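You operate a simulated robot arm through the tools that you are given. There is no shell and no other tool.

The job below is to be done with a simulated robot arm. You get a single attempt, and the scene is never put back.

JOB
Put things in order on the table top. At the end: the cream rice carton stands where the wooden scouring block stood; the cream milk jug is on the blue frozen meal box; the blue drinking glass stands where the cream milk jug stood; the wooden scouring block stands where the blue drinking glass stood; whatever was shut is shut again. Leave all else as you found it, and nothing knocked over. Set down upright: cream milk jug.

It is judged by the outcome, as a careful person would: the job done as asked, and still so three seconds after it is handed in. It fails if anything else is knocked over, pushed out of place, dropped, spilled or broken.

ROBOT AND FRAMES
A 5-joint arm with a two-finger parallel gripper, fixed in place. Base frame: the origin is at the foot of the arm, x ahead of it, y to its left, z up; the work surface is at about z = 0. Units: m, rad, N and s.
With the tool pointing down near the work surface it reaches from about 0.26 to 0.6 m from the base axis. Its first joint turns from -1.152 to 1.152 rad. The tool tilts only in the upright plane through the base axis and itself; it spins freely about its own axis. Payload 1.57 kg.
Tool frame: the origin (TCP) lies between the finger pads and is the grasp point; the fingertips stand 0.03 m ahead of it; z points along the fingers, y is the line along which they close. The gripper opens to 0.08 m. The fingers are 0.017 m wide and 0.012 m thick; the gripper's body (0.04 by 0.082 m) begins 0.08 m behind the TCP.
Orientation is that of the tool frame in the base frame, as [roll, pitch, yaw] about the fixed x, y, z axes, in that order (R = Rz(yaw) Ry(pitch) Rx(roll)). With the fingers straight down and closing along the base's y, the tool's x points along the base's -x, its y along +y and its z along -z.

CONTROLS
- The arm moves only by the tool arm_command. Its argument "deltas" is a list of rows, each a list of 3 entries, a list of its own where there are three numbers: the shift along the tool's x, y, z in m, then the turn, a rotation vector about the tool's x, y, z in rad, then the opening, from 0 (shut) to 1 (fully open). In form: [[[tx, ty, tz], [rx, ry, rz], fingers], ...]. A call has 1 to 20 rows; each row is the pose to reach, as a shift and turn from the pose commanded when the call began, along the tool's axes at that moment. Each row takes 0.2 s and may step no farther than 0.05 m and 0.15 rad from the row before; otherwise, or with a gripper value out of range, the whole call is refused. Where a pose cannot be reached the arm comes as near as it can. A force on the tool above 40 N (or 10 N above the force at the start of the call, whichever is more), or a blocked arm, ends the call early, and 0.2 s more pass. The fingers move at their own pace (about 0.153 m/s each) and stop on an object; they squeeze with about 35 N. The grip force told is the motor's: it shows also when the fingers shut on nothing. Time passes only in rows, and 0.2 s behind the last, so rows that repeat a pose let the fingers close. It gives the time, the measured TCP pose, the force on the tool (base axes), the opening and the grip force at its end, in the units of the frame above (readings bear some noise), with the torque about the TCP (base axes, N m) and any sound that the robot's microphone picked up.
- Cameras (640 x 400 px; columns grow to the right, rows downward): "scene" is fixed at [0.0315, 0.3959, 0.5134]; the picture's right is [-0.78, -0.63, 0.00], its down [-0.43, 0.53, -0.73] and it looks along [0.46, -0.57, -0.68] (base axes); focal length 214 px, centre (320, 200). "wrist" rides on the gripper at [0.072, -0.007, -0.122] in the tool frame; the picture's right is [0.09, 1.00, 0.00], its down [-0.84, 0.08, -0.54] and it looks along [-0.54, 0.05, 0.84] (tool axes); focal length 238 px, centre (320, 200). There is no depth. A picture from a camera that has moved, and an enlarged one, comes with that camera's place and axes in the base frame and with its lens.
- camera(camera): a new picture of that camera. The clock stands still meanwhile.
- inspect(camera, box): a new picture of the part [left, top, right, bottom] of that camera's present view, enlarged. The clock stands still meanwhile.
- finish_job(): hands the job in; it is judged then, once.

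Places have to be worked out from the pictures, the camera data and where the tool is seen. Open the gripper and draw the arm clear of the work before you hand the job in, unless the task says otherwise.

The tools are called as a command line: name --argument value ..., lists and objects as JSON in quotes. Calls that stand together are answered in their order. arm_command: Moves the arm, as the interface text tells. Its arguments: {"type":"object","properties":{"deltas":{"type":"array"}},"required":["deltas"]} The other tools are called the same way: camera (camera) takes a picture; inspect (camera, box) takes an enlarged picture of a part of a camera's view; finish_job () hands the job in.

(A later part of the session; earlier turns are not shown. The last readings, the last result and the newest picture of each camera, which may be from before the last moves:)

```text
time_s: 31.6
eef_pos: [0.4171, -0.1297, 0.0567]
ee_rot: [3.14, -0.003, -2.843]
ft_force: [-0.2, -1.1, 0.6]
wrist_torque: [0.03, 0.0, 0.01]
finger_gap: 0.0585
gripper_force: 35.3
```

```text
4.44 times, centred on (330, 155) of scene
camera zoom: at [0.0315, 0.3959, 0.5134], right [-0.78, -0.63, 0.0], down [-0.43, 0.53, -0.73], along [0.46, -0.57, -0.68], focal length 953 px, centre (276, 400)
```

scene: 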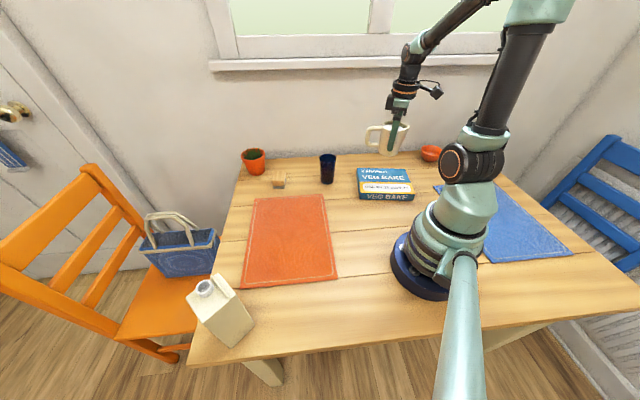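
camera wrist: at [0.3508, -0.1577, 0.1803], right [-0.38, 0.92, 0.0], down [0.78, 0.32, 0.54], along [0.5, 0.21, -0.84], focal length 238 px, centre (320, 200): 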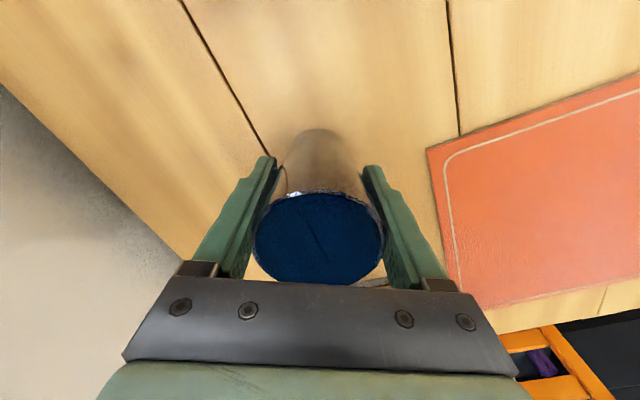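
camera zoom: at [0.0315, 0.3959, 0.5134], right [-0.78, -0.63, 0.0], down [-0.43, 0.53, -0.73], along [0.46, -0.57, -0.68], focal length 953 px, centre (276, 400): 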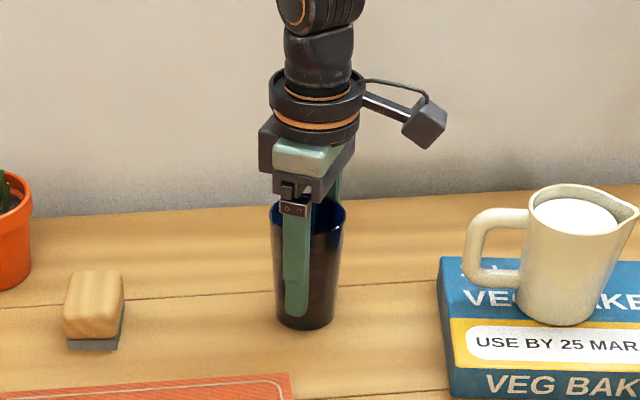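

Glass gripped (gap 0.0585), its original spot ≈(0.4185,-0.130). I lift it 5 cm and carry it to the jug's old spot (0.5535,-0.1345).

arm_command --deltas '[[[0, 0, -0.003], [0, 0, 0], 0], [[0, 0, -0.01], [0, 0, 0], 0], [[0, 0, -0.022], [0, 0, 0], 0], [[0, 0, -0.036], [0, 0, 0], 0], [[0, 0, -0.046], [0, 0, 0], 0], [[0, 0, -0.05], [0, 0, 0], 0], [[-0.004, -0.0014, -0.05], [0, 0, 0], 0], [[-0.012, -0.0042, -0.05], [0, 0, 0], 0], [[-0.024, -0.0083, -0.05], [0, 0, 0], 0], [[-0.04, -0.0138, -0.05], [0, 0, 0], 0], [[-0.056, -0.0194, -0.05], [0, 0, 0], 0], [[-0.072, -0.0249, -0.05], [0, 0, 0], 0], [[-0.088, -0.0305, -0.05], [0, 0, 0], 0], [[-0.104, -0.036, -0.05], [0, 0, 0], 0], [[-0.116, -0.0402, -0.05], [0, 0, 0], 0], [[-0.124, -0.0429, -0.05], [0, 0, 0], 0], [[-0.1277, -0.0442, -0.05], [0, 0, 0], 0], [[-0.1277, -0.0442, -0.05], [0, 0, 0], 0]]'

camera --camera "scene"

camera --camera "wrist"

```text
time_s: 35.4
eef_pos: [0.5526, -0.1345, 0.109]
ee_rot: [-3.141, -0.001, -2.841]
ft_force: [0.8, -0.4, -2.0]
wrist_torque: [-0.05, -0.02, 0.01]
finger_gap: 0.0583
gripper_force: 35.5
```

```text
taken
```

scene: 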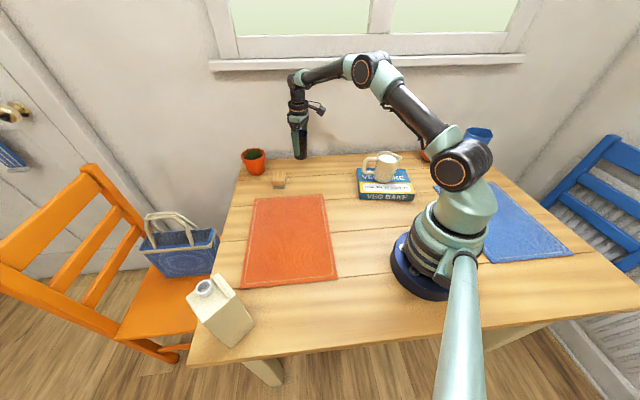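

```text
taken
camera wrist: at [0.4851, -0.1619, 0.2309], right [-0.38, 0.92, 0.0], down [0.78, 0.32, 0.54], along [0.5, 0.21, -0.84], focal length 238 px, centre (320, 200)
```

wrist: 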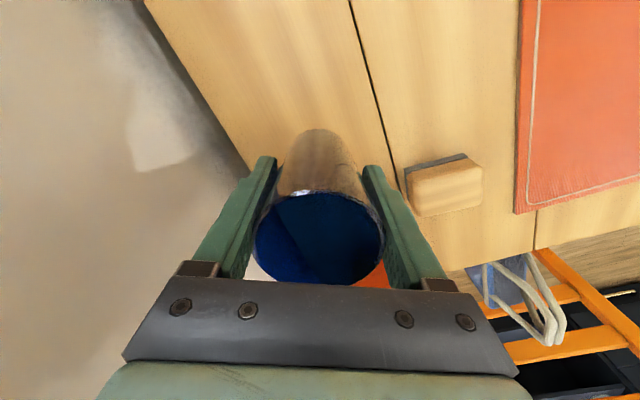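

Glass is above the jug's old spot. I lower it to a few millimetres above the table, then feel for contact.

arm_command --deltas '[[[0, 0, 0.004], [0, 0, 0], 0], [[0, 0, 0.012], [0, 0, 0], 0], [[0, 0, 0.022], [0, 0, 0], 0], [[0, 0, 0.032], [0, 0, 0], 0], [[0, 0, 0.04], [0, 0, 0], 0], [[0, 0, 0.045], [0, 0, 0], 0], [[0, 0, 0.045], [0, 0, 0], 0]]'

arm_command --deltas '[[[0, 0, 0.0015], [0, 0, 0], 0], [[0, 0, 0.003], [0, 0, 0], 0], [[0, 0, 0.003], [0, 0, 0], 0]]'

```text
time_s: 37.0
eef_pos: [0.5524, -0.1355, 0.0642]
ee_rot: [3.141, 0.001, -2.84]
ft_force: [0.2, -0.4, -2.2]
wrist_torque: [0.01, 0.0, -0.01]
finger_gap: 0.0582
gripper_force: 35.5
```

```text
time_s: 37.8
eef_pos: [0.5518, -0.1342, 0.0598]
ee_rot: [-3.141, 0.0, -2.842]
ft_force: [0.0, 0.5, -2.1]
wrist_torque: [-0.02, 0.01, 0.0]
finger_gap: 0.058
gripper_force: 34.9
```

Still hanging (−2 N). Further small steps down.

arm_command --deltas '[[[0, 0, 0.0015], [0, 0, 0], 0], [[0, 0, 0.0015], [0, 0, 0], 0]]'

arm_command --deltas '[[[0, 0, 0.0012], [0, 0, 0], 0], [[0, 0, 0.0012], [0, 0, 0], 0]]'

```text
time_s: 38.4
eef_pos: [0.5529, -0.135, 0.0583]
ee_rot: [3.141, -0.003, -2.841]
ft_force: [-0.3, 0.1, -1.8]
wrist_torque: [0.0, 0.0, -0.01]
finger_gap: 0.0581
gripper_force: 35.1
```

```text
time_s: 39.0
eef_pos: [0.552, -0.135, 0.0577]
ee_rot: [-3.14, -0.001, -2.842]
ft_force: [-1.9, 1.9, 4.4]
wrist_torque: [0.24, 0.16, 0.05]
finger_gap: 0.0582
gripper_force: 34.8
```

Light contact (+4 N): the glass touches the table. I open the fingers slowly and check.

arm_command --deltas '[[[0, 0, 0], [0, 0, 0], 0.74], [[0, 0, 0], [0, 0, 0], 0.8], [[0, 0, 0], [0, 0, 0], 0.9], [[0, 0, 0], [0, 0, 0], 1], [[0, 0, 0], [0, 0, 0], 1], [[0, 0, 0], [0, 0, 0], 1]]'

camera --camera "wrist"

inspect --camera "scene" --box '[250, 90, 350, 190]'

```text
time_s: 40.4
eef_pos: [0.5516, -0.1348, 0.0571]
ee_rot: [-3.14, 0.0, -2.842]
ft_force: [-0.3, 0.1, -0.3]
wrist_torque: [0.02, 0.05, -0.02]
finger_gap: 0.0799
gripper_force: 0.1
```

```text
taken
camera wrist: at [0.4848, -0.1621, 0.1796], right [-0.38, 0.92, 0.0], down [0.78, 0.32, 0.54], along [0.5, 0.21, -0.84], focal length 238 px, centre (320, 200)
```

wrist: 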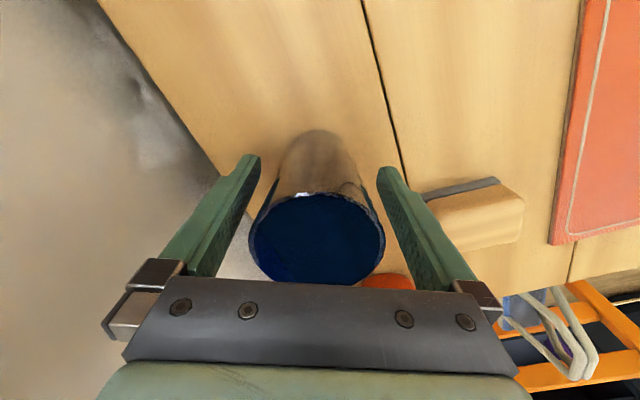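

```text
4.00 times, centred on (300, 140) of scene
camera zoom: at [0.0315, 0.3959, 0.5134], right [-0.78, -0.63, 0.0], down [-0.43, 0.53, -0.73], along [0.46, -0.57, -0.68], focal length 858 px, centre (400, 440)
```

zoom: 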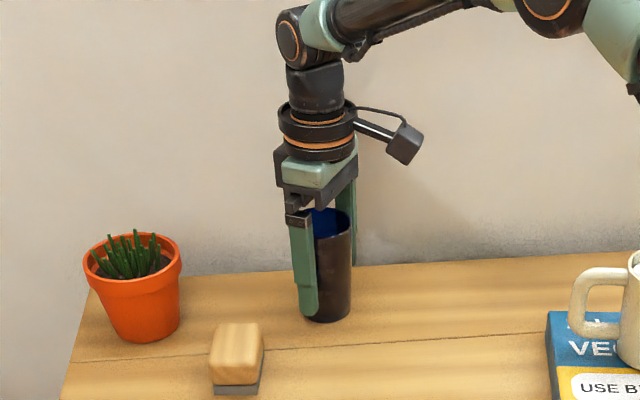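

The glass stands free. I raise straight up clear of it.

arm_command --deltas '[[[0, 0, -0.01], [0, 0, 0], 1], [[0, 0, -0.025], [0, 0, 0], 1], [[0, 0, -0.045], [0, 0, 0], 1], [[0, 0, -0.07], [0, 0, 0], 1], [[0, 0, -0.1], [0, 0, 0], 1], [[0, 0, -0.13], [0, 0, 0], 1], [[0, 0, -0.145], [0, 0, 0], 1], [[0, 0, -0.145], [0, 0, 0], 1]]'

camera --camera "wrist"

inspect --camera "wrist" --box '[370, 110, 470, 190]'

```text
time_s: 42.2
eef_pos: [0.5513, -0.1345, 0.203]
ee_rot: [3.141, 0.001, -2.843]
ft_force: [-0.3, -0.3, -0.4]
wrist_torque: [0.02, -0.03, -0.04]
finger_gap: 0.0802
gripper_force: 0.1
```

```text
taken
camera wrist: at [0.4861, -0.1611, 0.3259], right [-0.38, 0.92, 0.0], down [0.78, 0.32, 0.54], along [0.5, 0.21, -0.84], focal length 238 px, centre (320, 200)
```

wrist: 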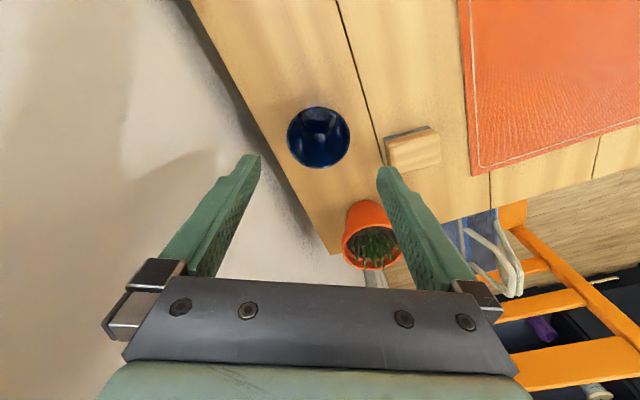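

```text
5.00 times, centred on (420, 150) of wrist
camera zoom: at [0.4861, -0.1611, 0.3259], right [-0.38, 0.92, 0.0], down [0.78, 0.32, 0.54], along [0.5, 0.21, -0.84], focal length 1192 px, centre (-180, 450)
```

zoom: 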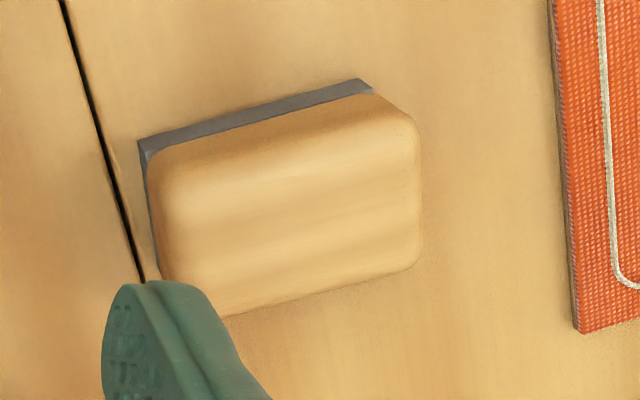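

From this view the block's lower edge runs (0.552,-0.038)→(0.514,0.009), so its centre is ≈(0.549,-0.003), long side along (0.63,-0.78). I turn the tool so it closes across the 41 mm width and hover over the block.

arm_command --deltas '[[[-0.004, 0.014, 0], [0, 0, 0.1326], 1], [[-0.008, 0.028, 0], [0, 0, 0.2651], 1], [[-0.012, 0.042, 0], [0, 0, 0.3977], 1], [[-0.016, 0.056, 0.005], [0, 0, 0.5302], 1], [[-0.02, 0.07, 0.01], [0, 0, 0.6628], 1], [[-0.024, 0.084, 0.02], [0, 0, 0.7953], 1], [[-0.028, 0.098, 0.03], [0, 0, 0.9279], 1], [[-0.032, 0.112, 0.04], [0, 0, 1.0604], 1], [[-0.036, 0.1265, 0.05], [0, 0, 1.193], 1], [[-0.036, 0.1265, 0.05], [0, 0, 1.193], 1]]'

camera --camera "wrist"

inspect --camera "wrist" --box '[230, 80, 410, 200]'

camera --camera "scene"

```text
time_s: 44.4
eef_pos: [0.547, -0.0039, 0.1503]
ee_rot: [-3.14, -0.001, 2.246]
ft_force: [0.0, -0.4, -0.9]
wrist_torque: [0.01, -0.02, 0.02]
finger_gap: 0.0799
gripper_force: 0.1
```

```text
taken
camera wrist: at [0.4982, 0.0481, 0.2733], right [0.72, 0.69, 0.0], down [0.58, -0.6, 0.54], along [0.38, -0.39, -0.84], focal length 238 px, centre (320, 200)
```

wrist: 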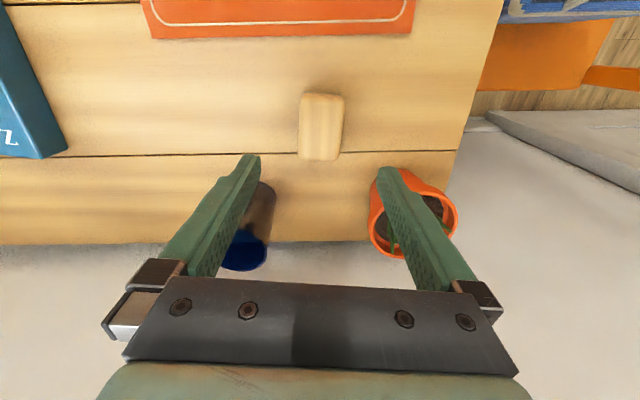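

```text
3.33 times, centred on (320, 140) of wrist
camera zoom: at [0.4982, 0.0481, 0.2733], right [0.72, 0.69, 0.0], down [0.58, -0.6, 0.54], along [0.38, -0.39, -0.84], focal length 794 px, centre (320, 400)
```

zoom: 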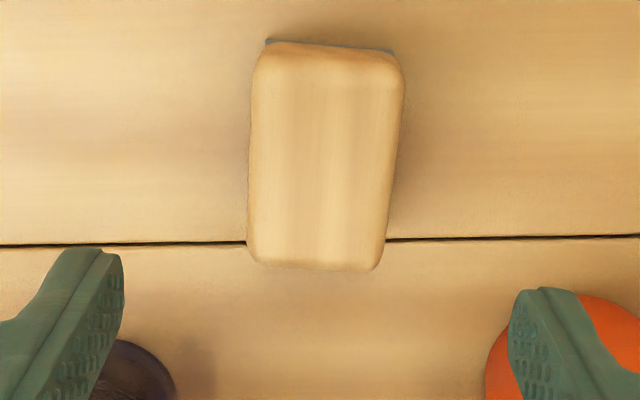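

```text
taken
```

scene: 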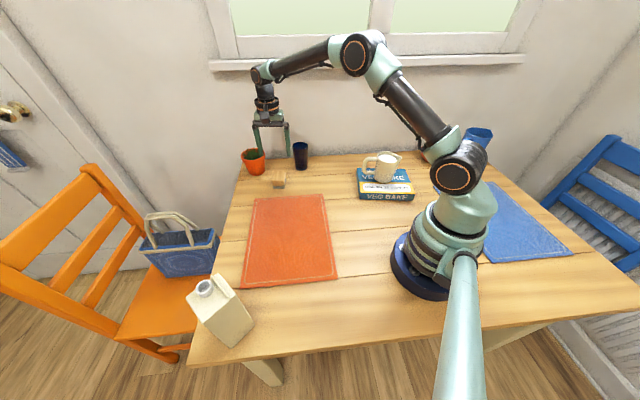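

Block is aligned with the tool within a degree; its centre is about 4 mm toward +tool x and 1 mm +tool y. I correct and descend to TCP z≈0.039 (tips ≈9 mm above table).

arm_command --deltas '[[[0.002, 0.0005, 0.015], [0, 0, 0], 1], [[0.004, 0.001, 0.035], [0, 0, 0], 1], [[0.004, 0.001, 0.055], [0, 0, 0], 1], [[0.004, 0.001, 0.075], [0, 0, 0], 1], [[0.004, 0.001, 0.09], [0, 0, 0], 1], [[0.004, 0.001, 0.1], [0, 0, 0], 1], [[0.004, 0.001, 0.108], [0, 0, 0], 1], [[0.004, 0.001, 0.111], [0, 0, 0], 1], [[0.004, 0.001, 0.111], [0, 0, 0], 1]]'

camera --camera "wrist"

inspect --camera "scene" --box '[230, 110, 330, 200]'

```text
time_s: 46.4
eef_pos: [0.5455, 0.0003, 0.0421]
ee_rot: [-3.142, 0.001, 2.248]
ft_force: [-0.2, -0.5, 0.5]
wrist_torque: [-0.03, -0.02, -0.03]
finger_gap: 0.0802
gripper_force: 0.0
```

```text
taken
camera wrist: at [0.4959, 0.0526, 0.1643], right [0.72, 0.7, 0.0], down [0.58, -0.6, 0.54], along [0.38, -0.39, -0.84], focal length 238 px, centre (320, 200)
```

wrist: 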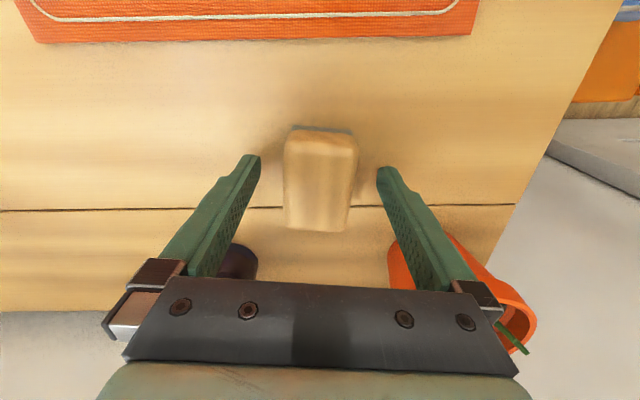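

```text
4.44 times, centred on (280, 155) of scene
camera zoom: at [0.0315, 0.3959, 0.5134], right [-0.78, -0.63, 0.0], down [-0.43, 0.53, -0.73], along [0.46, -0.57, -0.68], focal length 953 px, centre (498, 400)
```

zoom: 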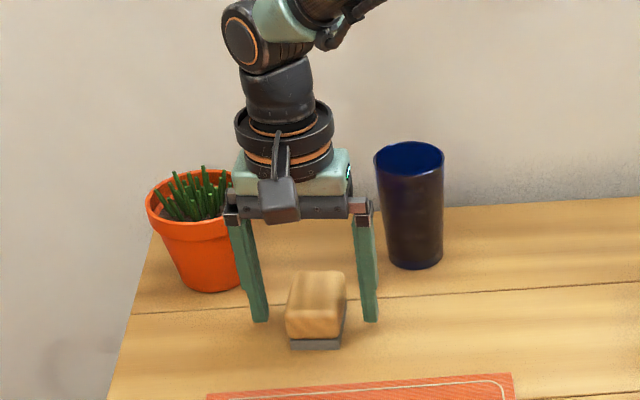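

Fingers straddle the block evenly. I close the grip on it.

arm_command --deltas '[[[0, 0, 0.002], [0, 0, 0], 0.8], [[0, 0, 0.002], [0, 0, 0], 0.65], [[0, 0, 0.002], [0, 0, 0], 0.56], [[0, 0, 0.002], [0, 0, 0], 0.5], [[0, 0, 0.002], [0, 0, 0], 0.45], [[0, 0, 0.002], [0, 0, 0], 0], [[0, 0, 0.002], [0, 0, 0], 0], [[0, 0, 0.002], [0, 0, 0], 0]]'

camera --camera "wrist"

```text
time_s: 48.2
eef_pos: [0.5475, 0.001, 0.0395]
ee_rot: [-3.141, 0.0, 2.247]
ft_force: [0.1, 0.4, -0.2]
wrist_torque: [0.03, -0.01, 0.03]
finger_gap: 0.043
gripper_force: 35.4
```

```text
taken
camera wrist: at [0.4965, 0.0526, 0.1625], right [0.72, 0.7, 0.0], down [0.58, -0.6, 0.54], along [0.38, -0.39, -0.84], focal length 238 px, centre (320, 200)
```

wrist: 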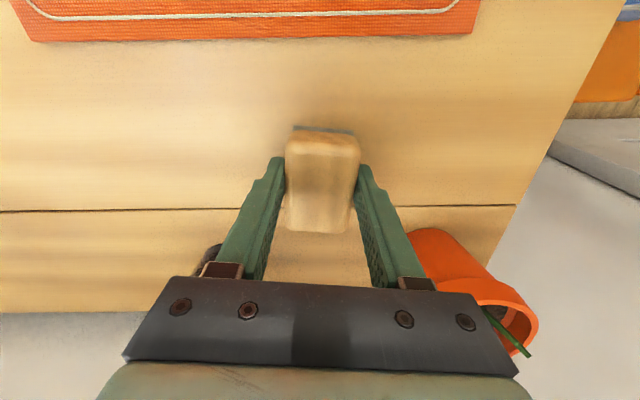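

Block gripped (width 0.043). Its centre/original spot is ≈(0.5497,-0.0022). I lift it 4.5 cm and carry it toward the glass's old spot (0.420,-0.130).

arm_command --deltas '[[[0, 0, -0.005], [0, 0, 0], 0], [[0, 0, -0.015], [0, 0, 0], 0], [[0, 0, -0.03], [0, 0, 0], 0], [[0, 0, -0.045], [0, 0, 0], 0], [[-0.001, -0.01, -0.045], [0, 0, 0], 0], [[-0.003, -0.03, -0.045], [0, 0, 0], 0], [[-0.0055, -0.055, -0.045], [0, 0, 0], 0], [[-0.008, -0.08, -0.045], [0, 0, 0], 0], [[-0.0106, -0.105, -0.045], [0, 0, 0], 0], [[-0.0131, -0.13, -0.045], [0, 0, 0], 0], [[-0.0156, -0.155, -0.045], [0, 0, 0], 0], [[-0.0176, -0.175, -0.045], [0, 0, 0], 0], [[-0.0183, -0.1815, -0.045], [0, 0, 0], 0], [[-0.0183, -0.1815, -0.045], [0, 0, 0], 0]]'

camera --camera "scene"

camera --camera "wrist"

```text
time_s: 51.2
eef_pos: [0.4172, -0.128, 0.0854]
ee_rot: [-3.141, -0.001, 2.248]
ft_force: [0.0, -0.1, -0.9]
wrist_torque: [-0.04, 0.01, -0.03]
finger_gap: 0.0429
gripper_force: 34.8
```

```text
taken
```

scene: 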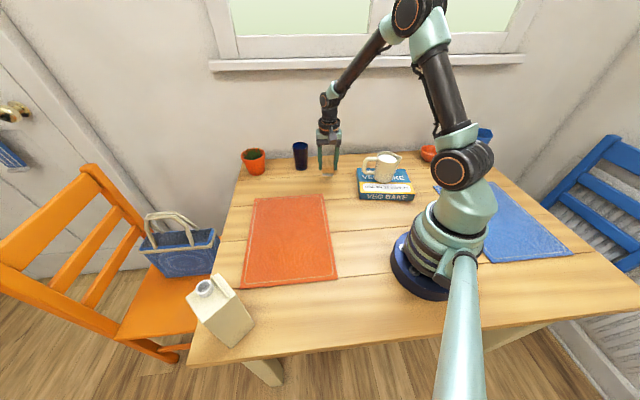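

```text
taken
camera wrist: at [0.3667, -0.0754, 0.2067], right [0.72, 0.7, 0.0], down [0.58, -0.6, 0.54], along [0.38, -0.39, -0.84], focal length 238 px, centre (320, 200)
```

wrist: 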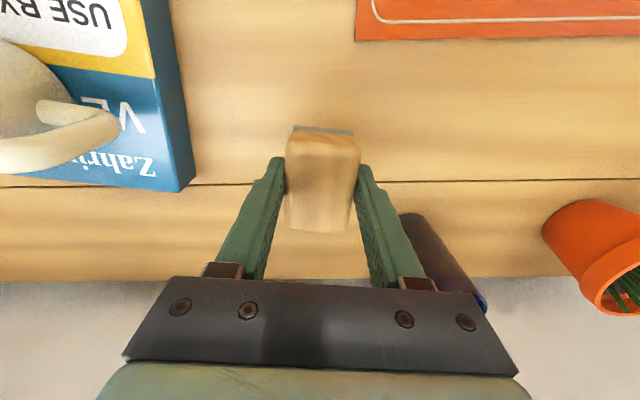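

Block centre is over ≈(0.420,-0.131). I lower it and feel for the table.

arm_command --deltas '[[[0, 0, 0.01], [0, 0, 0], 0], [[0, 0, 0.022], [0, 0, 0], 0], [[0, 0, 0.032], [0, 0, 0], 0], [[0, 0, 0.039], [0, 0, 0], 0], [[0, 0, 0.042], [0, 0, 0], 0], [[0, 0, 0.042], [0, 0, 0], 0]]'

arm_command --deltas '[[[0, 0, 0.0015], [0, 0, 0], 0], [[0, 0, 0.0015], [0, 0, 0], 0]]'

arm_command --deltas '[[[0, 0, 0.0015], [0, 0, 0], 0], [[0, 0, 0.0015], [0, 0, 0], 0]]'

```text
time_s: 52.6
eef_pos: [0.4162, -0.1272, 0.0424]
ee_rot: [-3.141, 0.0, 2.246]
ft_force: [-0.5, 0.7, -0.6]
wrist_torque: [-0.01, 0.01, -0.03]
finger_gap: 0.043
gripper_force: 35.2
```

```text
time_s: 53.2
eef_pos: [0.4167, -0.1269, 0.0409]
ee_rot: [-3.141, 0.001, 2.248]
ft_force: [-0.2, 0.4, -0.5]
wrist_torque: [0.02, 0.01, -0.02]
finger_gap: 0.043
gripper_force: 35.4
```

```text
time_s: 53.8
eef_pos: [0.417, -0.1265, 0.0394]
ee_rot: [-3.141, 0.0, 2.247]
ft_force: [-3.6, -0.8, 9.3]
wrist_torque: [-0.05, 0.09, -0.05]
finger_gap: 0.043
gripper_force: 34.3
```

Contact with the table (+9 N). I open the fingers and rise.

arm_command --deltas '[[[0, 0, -0.0005], [0, 0, 0], 0.56], [[0, 0, -0.0005], [0, 0, 0], 0.65], [[0, 0, -0.0005], [0, 0, 0], 0.85], [[0, 0, -0.0005], [0, 0, 0], 1], [[0, 0, -0.0005], [0, 0, 0], 1]]'

camera --camera "wrist"

inspect --camera "scene" --box '[280, 110, 380, 200]'

```text
time_s: 55.0
eef_pos: [0.4178, -0.1272, 0.0403]
ee_rot: [-3.14, -0.003, 2.247]
ft_force: [0.5, -0.4, -0.6]
wrist_torque: [0.01, -0.01, 0.01]
finger_gap: 0.0796
gripper_force: 0.1
```

```text
taken
camera wrist: at [0.3673, -0.0752, 0.1625], right [0.72, 0.7, 0.0], down [0.58, -0.6, 0.54], along [0.38, -0.39, -0.84], focal length 238 px, centre (320, 200)
```

wrist: 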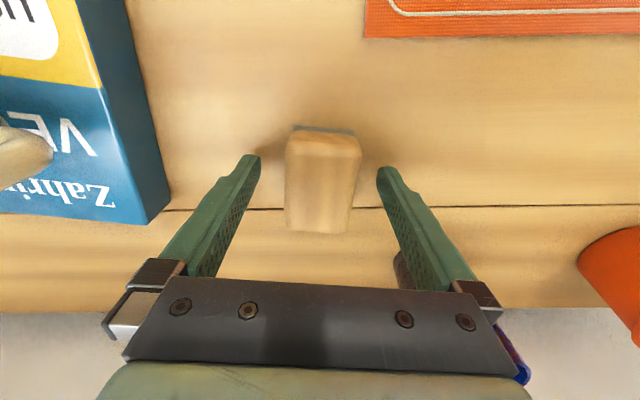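

```text
4.44 times, centred on (330, 155) of scene
camera zoom: at [0.0315, 0.3959, 0.5134], right [-0.78, -0.63, 0.0], down [-0.43, 0.53, -0.73], along [0.46, -0.57, -0.68], focal length 953 px, centre (276, 400)
```

zoom: 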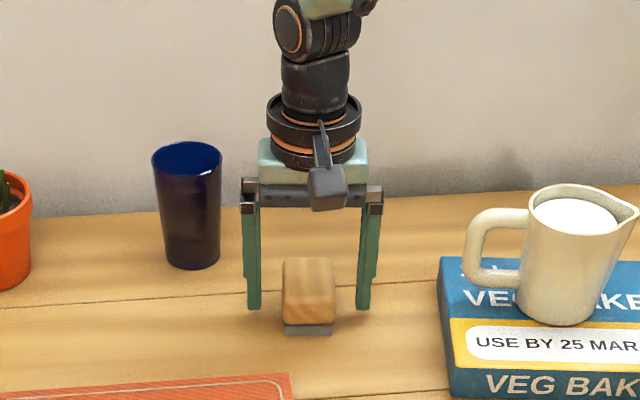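

Block stands in the glass's old spot (its footprint centre matches in the scene picture). I raise straight up, high enough for the tall carton later.

arm_command --deltas '[[[0, 0, -0.01], [0, 0, 0], 1], [[0, 0, -0.03], [0, 0, 0], 1], [[0, 0, -0.06], [0, 0, 0], 1], [[0, 0, -0.1], [0, 0, 0], 1], [[0, 0, -0.14], [0, 0, 0], 1], [[0, 0, -0.18], [0, 0, 0], 1], [[0, 0, -0.22], [0, 0, 0], 1], [[0, 0, -0.24], [0, 0, 0], 1], [[0, 0, -0.24], [0, 0, 0], 1]]'

camera --camera "scene"

camera --camera "wrist"

```text
time_s: 57.0
eef_pos: [0.417, -0.1269, 0.2809]
ee_rot: [-3.141, 0.001, 2.249]
ft_force: [0.7, 0.1, 0.7]
wrist_torque: [-0.02, -0.03, -0.02]
finger_gap: 0.08
gripper_force: 0.1
```

```text
taken
```

scene: 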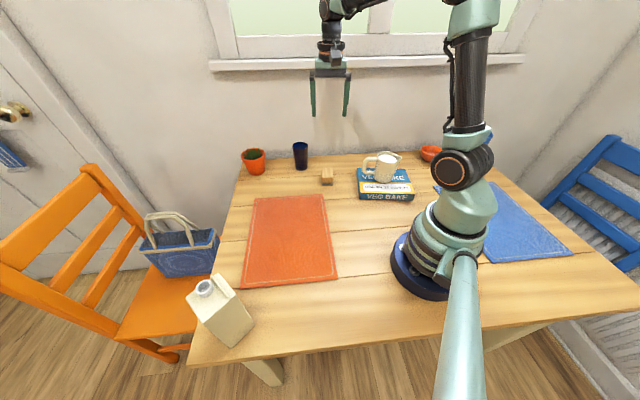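

```text
taken
camera wrist: at [0.3673, -0.0745, 0.4027], right [0.72, 0.7, 0.0], down [0.58, -0.6, 0.54], along [0.38, -0.39, -0.84], focal length 238 px, centre (320, 200)
```

wrist: 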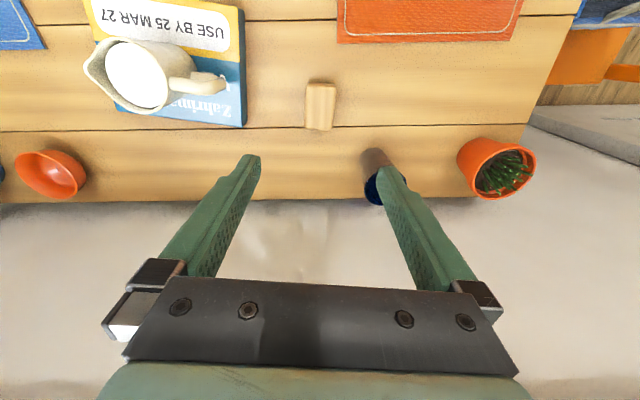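

The four moved things look right so far. Now the carton: I swing over toward it at safe height, turning the tool so it closes along base y.

arm_command --deltas '[[[0.0266, 0.0134, -0.0014], [0, 0, -0.0638], 1], [[0.0531, 0.0268, -0.0029], [0, 0, -0.1277], 1], [[0.0797, 0.0401, -0.0043], [0, 0, -0.1915], 1], [[0.1062, 0.0535, -0.0057], [0, 0, -0.2553], 1], [[0.1328, 0.0669, -0.0071], [0, 0, -0.3191], 1], [[0.1593, 0.0803, -0.0086], [0, 0, -0.383], 1], [[0.1859, 0.0937, -0.01], [0, 0, -0.4468], 1], [[0.2124, 0.107, -0.0114], [0, 0, -0.5106], 1], [[0.239, 0.1204, -0.0129], [0, 0, -0.5745], 1], [[0.2655, 0.1338, -0.0143], [0, 0, -0.6383], 1], [[0.2921, 0.1472, -0.0157], [0, 0, -0.7021], 1], [[0.3186, 0.1605, -0.0171], [0, 0, -0.7659], 1], [[0.3452, 0.1739, -0.0186], [0, 0, -0.8298], 1], [[0.3717, 0.1873, -0.02], [0, 0, -0.8936], 1], [[0.3717, 0.1873, -0.02], [0, 0, -0.8936], 1]]'

camera --camera "wrist"

camera --camera "scene"

```text
time_s: 60.2
eef_pos: [0.3275, 0.2787, 0.3002]
ee_rot: [-3.141, 0.002, -3.139]
ft_force: [-0.4, 0.2, -0.1]
wrist_torque: [0.0, -0.01, 0.02]
finger_gap: 0.0803
gripper_force: 0.0
```

```text
taken
camera wrist: at [0.2574, 0.2721, 0.4217], right [-0.09, 1.0, 0.0], down [0.84, 0.08, 0.54], along [0.54, 0.05, -0.84], focal length 238 px, centre (320, 200)
```

wrist: 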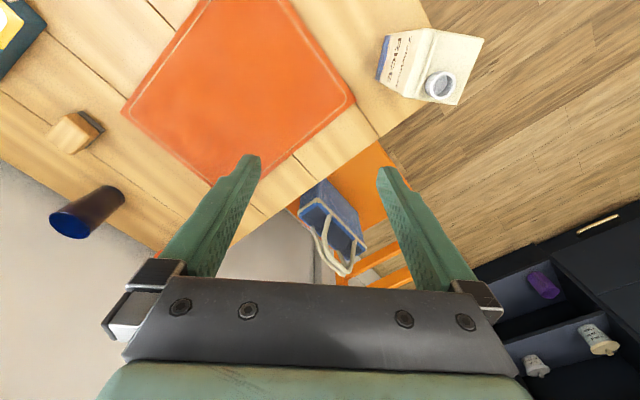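

```text
taken
```

scene: 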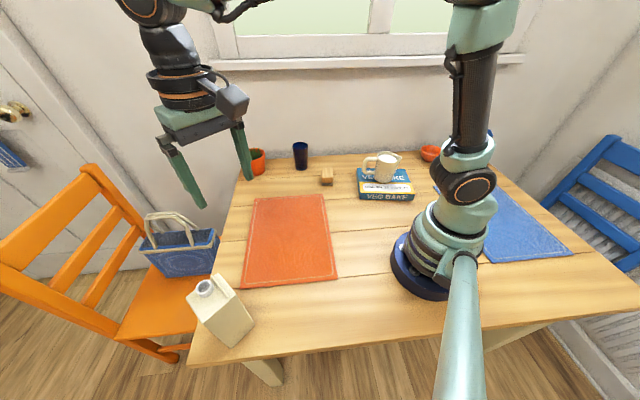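

inspect --camera "wrist" --box '[365, 15, 500, 120]'

```text
3.81 times, centred on (432, 68) of wrist
camera zoom: at [0.2574, 0.2721, 0.4217], right [-0.09, 1.0, 0.0], down [0.84, 0.08, 0.54], along [0.54, 0.05, -0.84], focal length 908 px, centre (-109, 705)
```

zoom: 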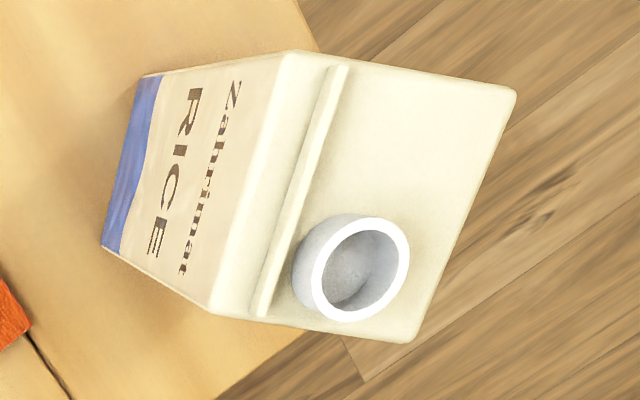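

The carton's four corners give centre ≈(0.266,0.394), turned about −0.05 rad, shoulder height ≈0.151 and spout up to ≈0.172. I hover above it, aligned with its faces.

arm_command --deltas '[[[0.0127, 0.023, 0.0], [0, 0, 0.01], 1], [[0.0254, 0.046, 0.0], [0, 0, 0.02], 1], [[0.0381, 0.069, 0.01], [0, 0, 0.03], 1], [[0.0508, 0.092, 0.02], [0, 0, 0.04], 1], [[0.0635, 0.115, 0.03], [0, 0, 0.05], 1], [[0.0635, 0.115, 0.03], [0, 0, 0.05], 1]]'

camera --camera "wrist"

inspect --camera "wrist" --box '[230, 80, 410, 200]'

camera --camera "scene"

```text
time_s: 61.6
eef_pos: [0.2658, 0.3947, 0.2696]
ee_rot: [3.141, 0.0, 3.089]
ft_force: [-0.3, -0.8, 0.4]
wrist_torque: [-0.01, -0.03, 0.01]
finger_gap: 0.08
gripper_force: 0.0
```

```text
taken
camera wrist: at [0.1947, 0.3922, 0.3919], right [-0.04, 1.0, 0.0], down [0.84, 0.04, 0.54], along [0.54, 0.02, -0.84], focal length 238 px, centre (320, 200)
```

wrist: 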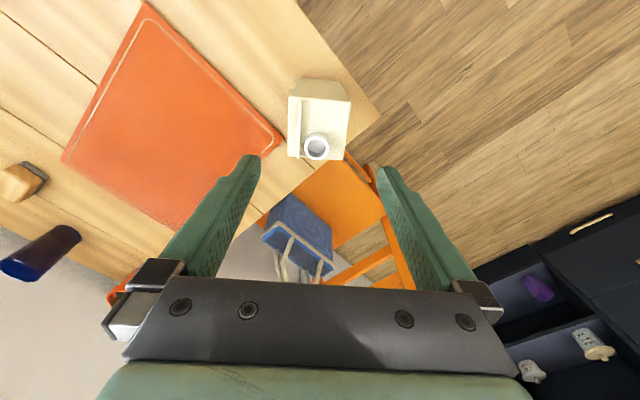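

```text
3.33 times, centred on (320, 140) of wrist
camera zoom: at [0.1947, 0.3922, 0.3919], right [-0.04, 1.0, 0.0], down [0.84, 0.04, 0.54], along [0.54, 0.02, -0.84], focal length 794 px, centre (320, 400)
```

zoom: 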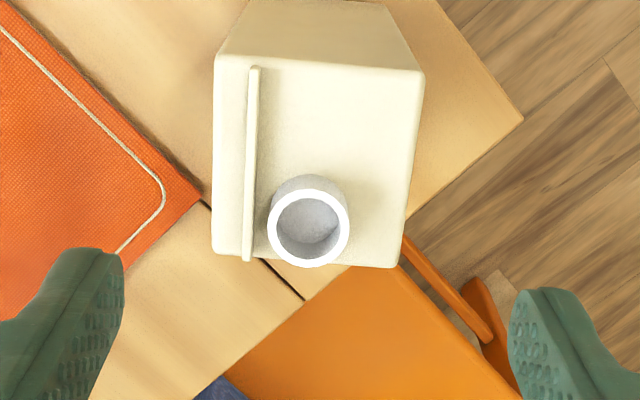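

```text
taken
```

scene: 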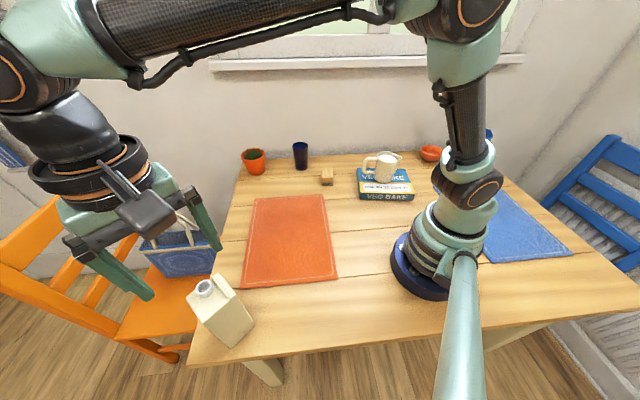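

Aligned; the carton is about 1.5 mm toward −tool y. I correct, lower until tips are just above the shoulder, and check.

arm_command --deltas '[[[0, -0.0015, 0.015], [0, 0, 0], 1], [[0, -0.0015, 0.035], [0, 0, 0], 1], [[0, -0.0015, 0.055], [0, 0, 0], 1], [[0, -0.0015, 0.069], [0, 0, 0], 1], [[0, -0.0015, 0.069], [0, 0, 0], 1]]'

inspect --camera "wrist" --box '[230, 90, 410, 240]'

inspect --camera "scene" --box '[40, 160, 280, 360]'

```text
time_s: 62.8
eef_pos: [0.267, 0.3941, 0.2012]
ee_rot: [3.142, 0.0, 3.094]
ft_force: [0.2, -0.2, 1.0]
wrist_torque: [-0.01, 0.03, 0.02]
finger_gap: 0.0799
gripper_force: 0.0
```

```text
2.67 times, centred on (320, 165) of wrist
camera zoom: at [0.1943, 0.3921, 0.3236], right [-0.04, 1.0, 0.0], down [0.84, 0.04, 0.54], along [0.54, 0.02, -0.84], focal length 636 px, centre (320, 293)
```

zoom: 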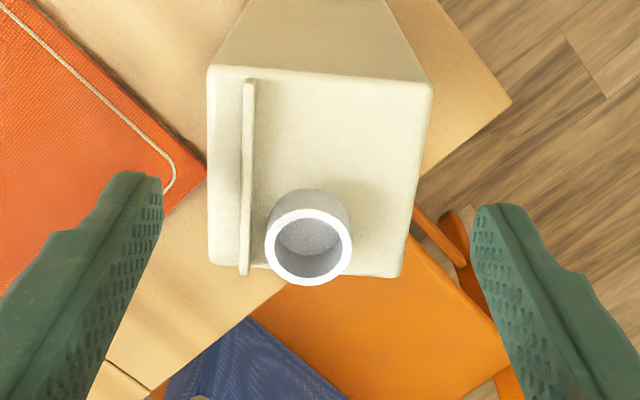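

```text
2.00 times, centred on (160, 260) of scene
camera zoom: at [0.0315, 0.3959, 0.5134], right [-0.78, -0.63, 0.0], down [-0.43, 0.53, -0.73], along [0.46, -0.57, -0.68], focal length 429 px, centre (640, 80)
```

zoom: 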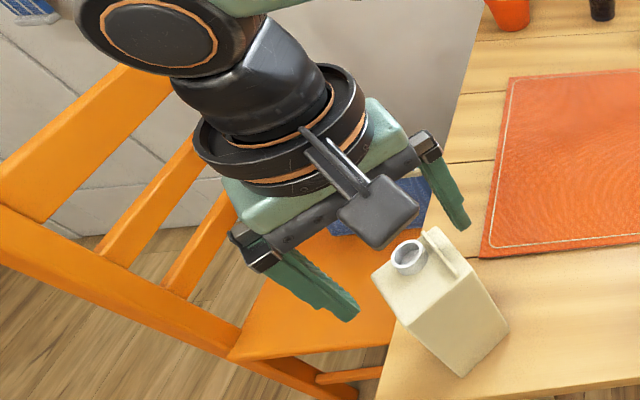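

Still ~1.4 mm toward −tool y, with 10 mm clearance each side, and nothing else near the fingers. I correct and descend to TCP z≈0.105.

arm_command --deltas '[[[0, -0.0013, 0.01], [0, 0, 0], 1], [[0, -0.0013, 0.03], [0, 0, 0], 1], [[0, -0.0013, 0.05], [0, 0, 0], 1], [[0, -0.0013, 0.07], [0, 0, 0], 1], [[0, -0.0013, 0.086], [0, 0, 0], 1], [[0, -0.0013, 0.095], [0, 0, 0], 1], [[0, -0.0013, 0.095], [0, 0, 0], 1]]'

camera --camera "wrist"

inspect --camera "scene" --box '[80, 180, 280, 360]'

```text
time_s: 64.4
eef_pos: [0.2655, 0.3904, 0.1049]
ee_rot: [-3.141, 0.001, 3.091]
ft_force: [1.1, -0.6, -0.1]
wrist_torque: [0.03, -0.01, 0.01]
finger_gap: 0.0801
gripper_force: 0.1
```

```text
taken
camera wrist: at [0.1936, 0.389, 0.2281], right [-0.04, 1.0, 0.0], down [0.84, 0.04, 0.54], along [0.54, 0.02, -0.84], focal length 238 px, centre (320, 200)
```

wrist: 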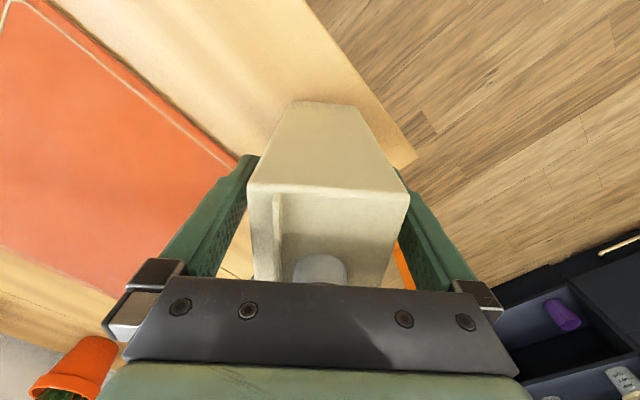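

```text
2.22 times, centred on (180, 270) of scene
camera zoom: at [0.0315, 0.3959, 0.5134], right [-0.78, -0.63, 0.0], down [-0.43, 0.53, -0.73], along [0.46, -0.57, -0.68], focal length 477 px, centre (631, 44)
```

zoom: 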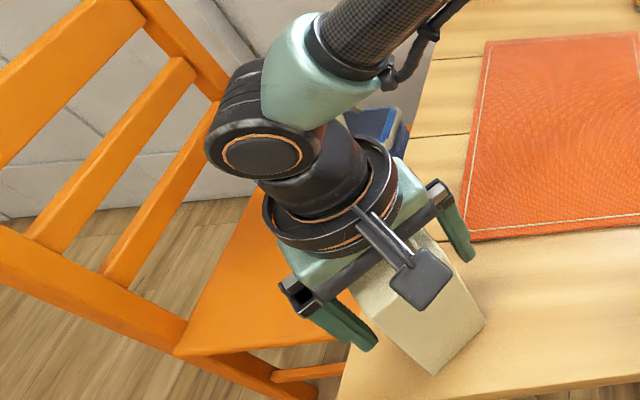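

The carton is centred between the fingers. I close the grip.

arm_command --deltas '[[[0, 0, 0], [0, 0, 0], 0.88], [[0, 0, 0], [0, 0, 0], 0.8], [[0, 0, 0], [0, 0, 0], 0.75], [[0, 0, 0], [0, 0, 0], 0.71], [[0, 0, 0], [0, 0, 0], 0.5], [[0, 0, 0], [0, 0, 0], 0], [[0, 0, 0], [0, 0, 0], 0], [[0, 0, 0], [0, 0, 0], 0]]'

camera --camera "wrist"

```text
time_s: 66.2
eef_pos: [0.2656, 0.3918, 0.1058]
ee_rot: [-3.141, 0.0, 3.094]
ft_force: [1.1, 1.4, 0.3]
wrist_torque: [0.04, -0.14, 0.03]
finger_gap: 0.0597
gripper_force: 35.0
```

```text
taken
camera wrist: at [0.1936, 0.3892, 0.2285], right [-0.04, 1.0, 0.0], down [0.84, 0.04, 0.54], along [0.54, 0.02, -0.84], focal length 238 px, centre (320, 200)
```

wrist: 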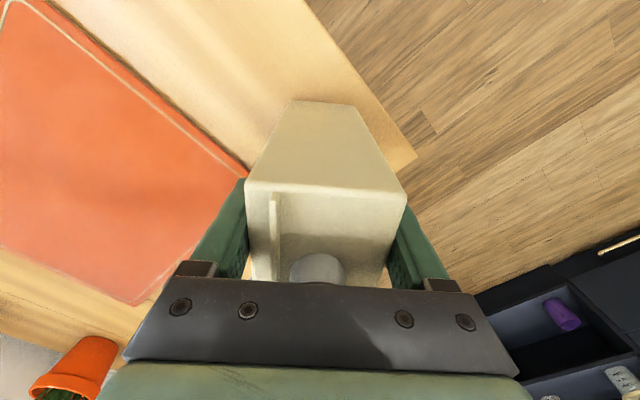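

Gripped (0.0597 m wide), carton centre ≈(0.2666,0.3915). I lift it slowly and check weight and uprightness.

arm_command --deltas '[[[0, 0, -0.003], [0, 0, 0], 0], [[0, 0, -0.008], [0, 0, 0], 0], [[0, 0, -0.016], [0, 0, 0], 0], [[0, 0, -0.026], [0, 0, 0], 0], [[0, 0, -0.036], [0, 0, 0], 0], [[0, 0, -0.046], [0, 0, 0], 0], [[0, 0, -0.054], [0, 0, 0], 0], [[0, 0, -0.058], [0, 0, 0], 0], [[0, 0, -0.06], [0, 0, 0], 0], [[0, 0, -0.06], [0, 0, 0], 0]]'

camera --camera "wrist"

inspect --camera "scene" --box '[80, 180, 280, 360]'

```text
time_s: 68.4
eef_pos: [0.2654, 0.391, 0.1664]
ee_rot: [-3.142, 0.001, 3.091]
ft_force: [0.0, -0.2, -4.6]
wrist_torque: [0.04, 0.04, 0.02]
finger_gap: 0.0599
gripper_force: 35.0
```

```text
taken
camera wrist: at [0.1939, 0.3886, 0.2885], right [-0.04, 1.0, 0.0], down [0.84, 0.04, 0.54], along [0.54, 0.02, -0.84], focal length 238 px, centre (320, 200)
```

wrist: 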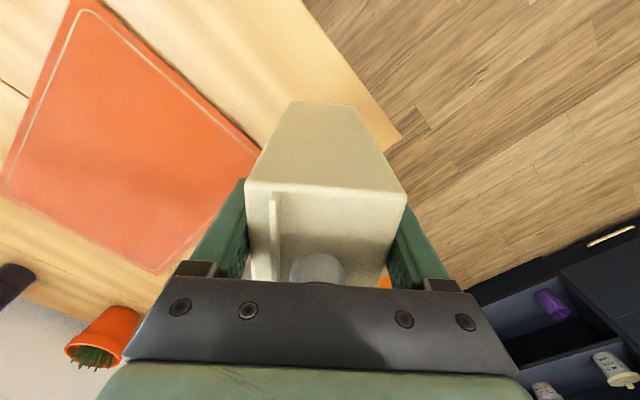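

```text
2.22 times, centred on (180, 270) of scene
camera zoom: at [0.0315, 0.3959, 0.5134], right [-0.78, -0.63, 0.0], down [-0.43, 0.53, -0.73], along [0.46, -0.57, -0.68], focal length 477 px, centre (631, 44)
```

zoom: 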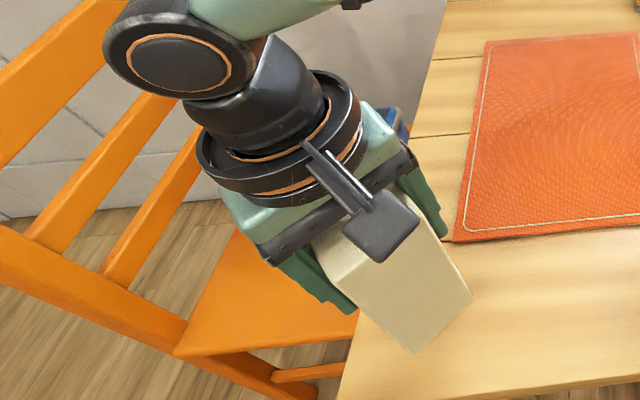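

The carton hangs steady (≈4 N) with its bottom ~6 cm up. I carry it smoothly across the mat toward the block's old spot.

arm_command --deltas '[[[-0.0037, -0.0047, 0], [0, 0, 0], 0], [[-0.0112, -0.0141, 0], [0, 0, 0], 0], [[-0.0224, -0.0282, 0], [0, 0, 0], 0], [[-0.0374, -0.0469, 0], [0, 0, 0], 0], [[-0.0563, -0.0707, 0], [0, 0, 0], 0], [[-0.0753, -0.0945, 0], [0, 0, 0], 0], [[-0.0943, -0.1184, 0], [0, 0, 0], 0], [[-0.1132, -0.1422, 0], [0, 0, 0], 0], [[-0.1321, -0.166, 0], [0, 0, 0], 0], [[-0.1511, -0.1898, 0], [0, 0, 0], 0], [[-0.17, -0.2135, 0], [0, 0, 0], 0], [[-0.1889, -0.2373, 0], [0, 0, 0], 0], [[-0.2079, -0.2612, 0], [0, 0, 0], 0], [[-0.2268, -0.285, 0], [0, 0, 0], 0], [[-0.2458, -0.3088, 0], [0, 0, 0], 0], [[-0.2647, -0.3326, 0], [0, 0, 0], 0], [[-0.2797, -0.3513, 0], [0, 0, 0], 0], [[-0.2909, -0.3654, 0], [0, 0, 0], 0], [[-0.2984, -0.3748, 0], [0, 0, 0], 0], [[-0.3021, -0.3795, 0], [0, 0, 0], 0]]'

camera --camera "scene"

camera --camera "wrist"

```text
time_s: 72.6
eef_pos: [0.5507, -0.0045, 0.1634]
ee_rot: [-3.141, 0.0, 3.091]
ft_force: [0.3, 0.1, -3.9]
wrist_torque: [-0.01, -0.01, 0.05]
finger_gap: 0.06
gripper_force: 35.2
```

```text
taken
```

scene: 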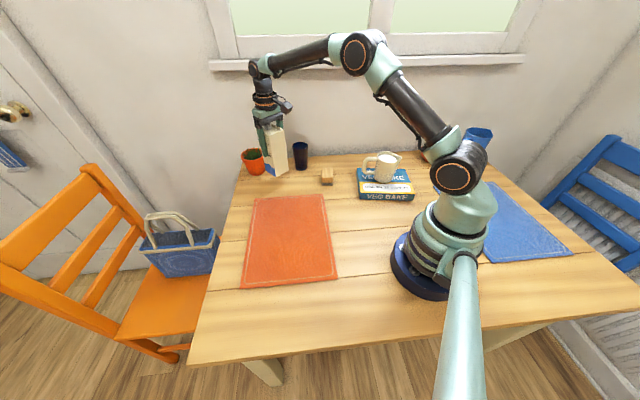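

```text
taken
camera wrist: at [0.4786, -0.0056, 0.2872], right [-0.04, 1.0, 0.0], down [0.84, 0.04, 0.54], along [0.54, 0.02, -0.84], focal length 238 px, centre (320, 200)
```

wrist: 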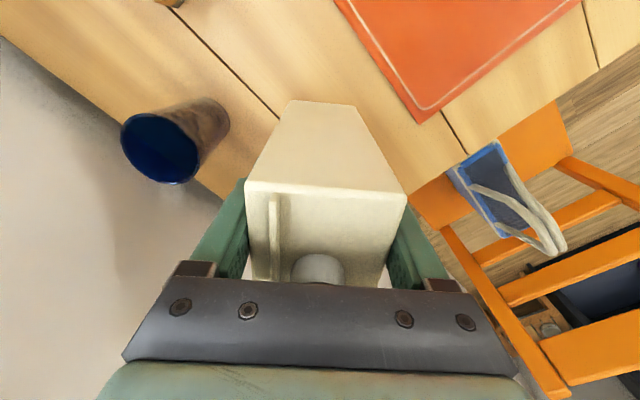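

The carton is above the block's old spot, well clear of pot and glass. I trim 2 mm in x, lower to just above the table, then feel for contact.

arm_command --deltas '[[[0.001, 0, 0.004], [0, 0, 0], 0], [[0.002, 0, 0.012], [0, 0, 0], 0], [[0.002, 0, 0.022], [0, 0, 0], 0], [[0.002, 0, 0.032], [0, 0, 0], 0], [[0.002, 0, 0.042], [0, 0, 0], 0], [[0.002, 0, 0.049], [0, 0, 0], 0], [[0.002, 0, 0.053], [0, 0, 0], 0], [[0.002, 0, 0.053], [0, 0, 0], 0]]'

inspect --camera "scene" --box '[225, 80, 345, 190]'

```text
time_s: 74.4
eef_pos: [0.5484, -0.0021, 0.1119]
ee_rot: [3.141, 0.0, 3.093]
ft_force: [-0.1, 0.6, -4.0]
wrist_torque: [-0.01, 0.01, -0.01]
finger_gap: 0.0598
gripper_force: 35.0
```

```text
3.64 times, centred on (285, 135) of scene
camera zoom: at [0.0315, 0.3959, 0.5134], right [-0.78, -0.63, 0.0], down [-0.43, 0.53, -0.73], along [0.46, -0.57, -0.68], focal length 780 px, centre (447, 436)
```

zoom: 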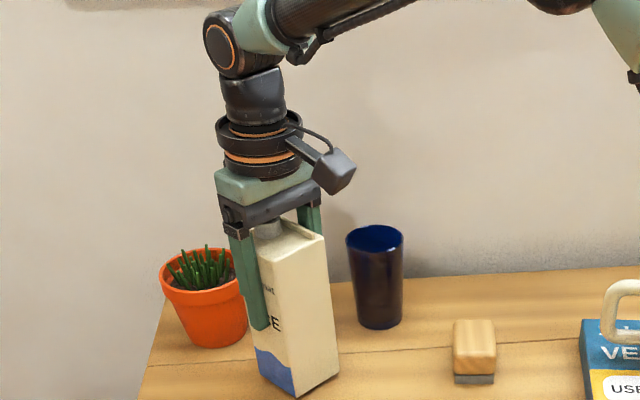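

Just above the table. I step down in small increments and watch the force.

arm_command --deltas '[[[0, 0, 0.0015], [0, 0, 0], 0], [[0, 0, 0.003], [0, 0, 0], 0], [[0, 0, 0.003], [0, 0, 0], 0]]'

arm_command --deltas '[[[0, 0, 0.0015], [0, 0, 0], 0], [[0, 0, 0.0015], [0, 0, 0], 0]]'

```text
time_s: 75.2
eef_pos: [0.5476, -0.0017, 0.1102]
ee_rot: [3.141, 0.001, 3.091]
ft_force: [0.3, 0.0, -3.4]
wrist_torque: [0.0, 0.04, -0.02]
finger_gap: 0.0597
gripper_force: 34.9
```

```text
time_s: 75.8
eef_pos: [0.5465, -0.0015, 0.1074]
ee_rot: [-3.141, 0.0, 3.092]
ft_force: [-0.2, -0.1, -4.6]
wrist_torque: [-0.03, 0.04, -0.02]
finger_gap: 0.0598
gripper_force: 35.0
```

arm_command --deltas '[[[0, 0, 0.0012], [0, 0, 0], 0], [[0, 0, 0.0012], [0, 0, 0], 0]]'

camera --camera "wrist"

```text
time_s: 76.4
eef_pos: [0.5468, -0.0019, 0.1073]
ee_rot: [-3.142, 0.0, 3.092]
ft_force: [0.4, 0.2, -3.3]
wrist_torque: [0.0, 0.02, -0.03]
finger_gap: 0.06
gripper_force: 35.3
```

```text
taken
camera wrist: at [0.4751, -0.0047, 0.2301], right [-0.04, 1.0, 0.0], down [0.84, 0.04, 0.54], along [0.54, 0.02, -0.84], focal length 238 px, centre (320, 200)
```

wrist: 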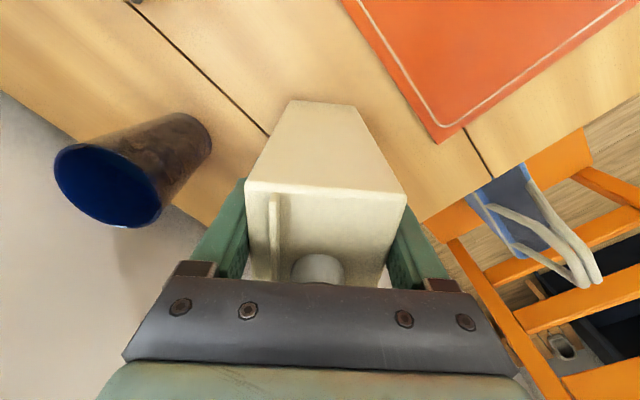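

No contact yet (−3.3 N). Continue by about 1 mm steps.

arm_command --deltas '[[[0, 0, 0.0012], [0, 0, 0], 0], [[0, 0, 0.0012], [0, 0, 0], 0]]'

arm_command --deltas '[[[0, 0, 0.001], [0, 0, 0], 0], [[0, 0, 0.001], [0, 0, 0], 0]]'

```text
time_s: 77.0
eef_pos: [0.5473, -0.0023, 0.1055]
ee_rot: [3.141, 0.0, 3.092]
ft_force: [-0.1, 0.2, -4.2]
wrist_torque: [0.02, -0.03, -0.02]
finger_gap: 0.06
gripper_force: 35.0
```

```text
time_s: 77.6
eef_pos: [0.5487, -0.0034, 0.1056]
ee_rot: [-3.14, 0.0, 3.092]
ft_force: [-3.3, -0.2, 2.0]
wrist_torque: [-0.03, 0.09, 0.0]
finger_gap: 0.0601
gripper_force: 35.0
```

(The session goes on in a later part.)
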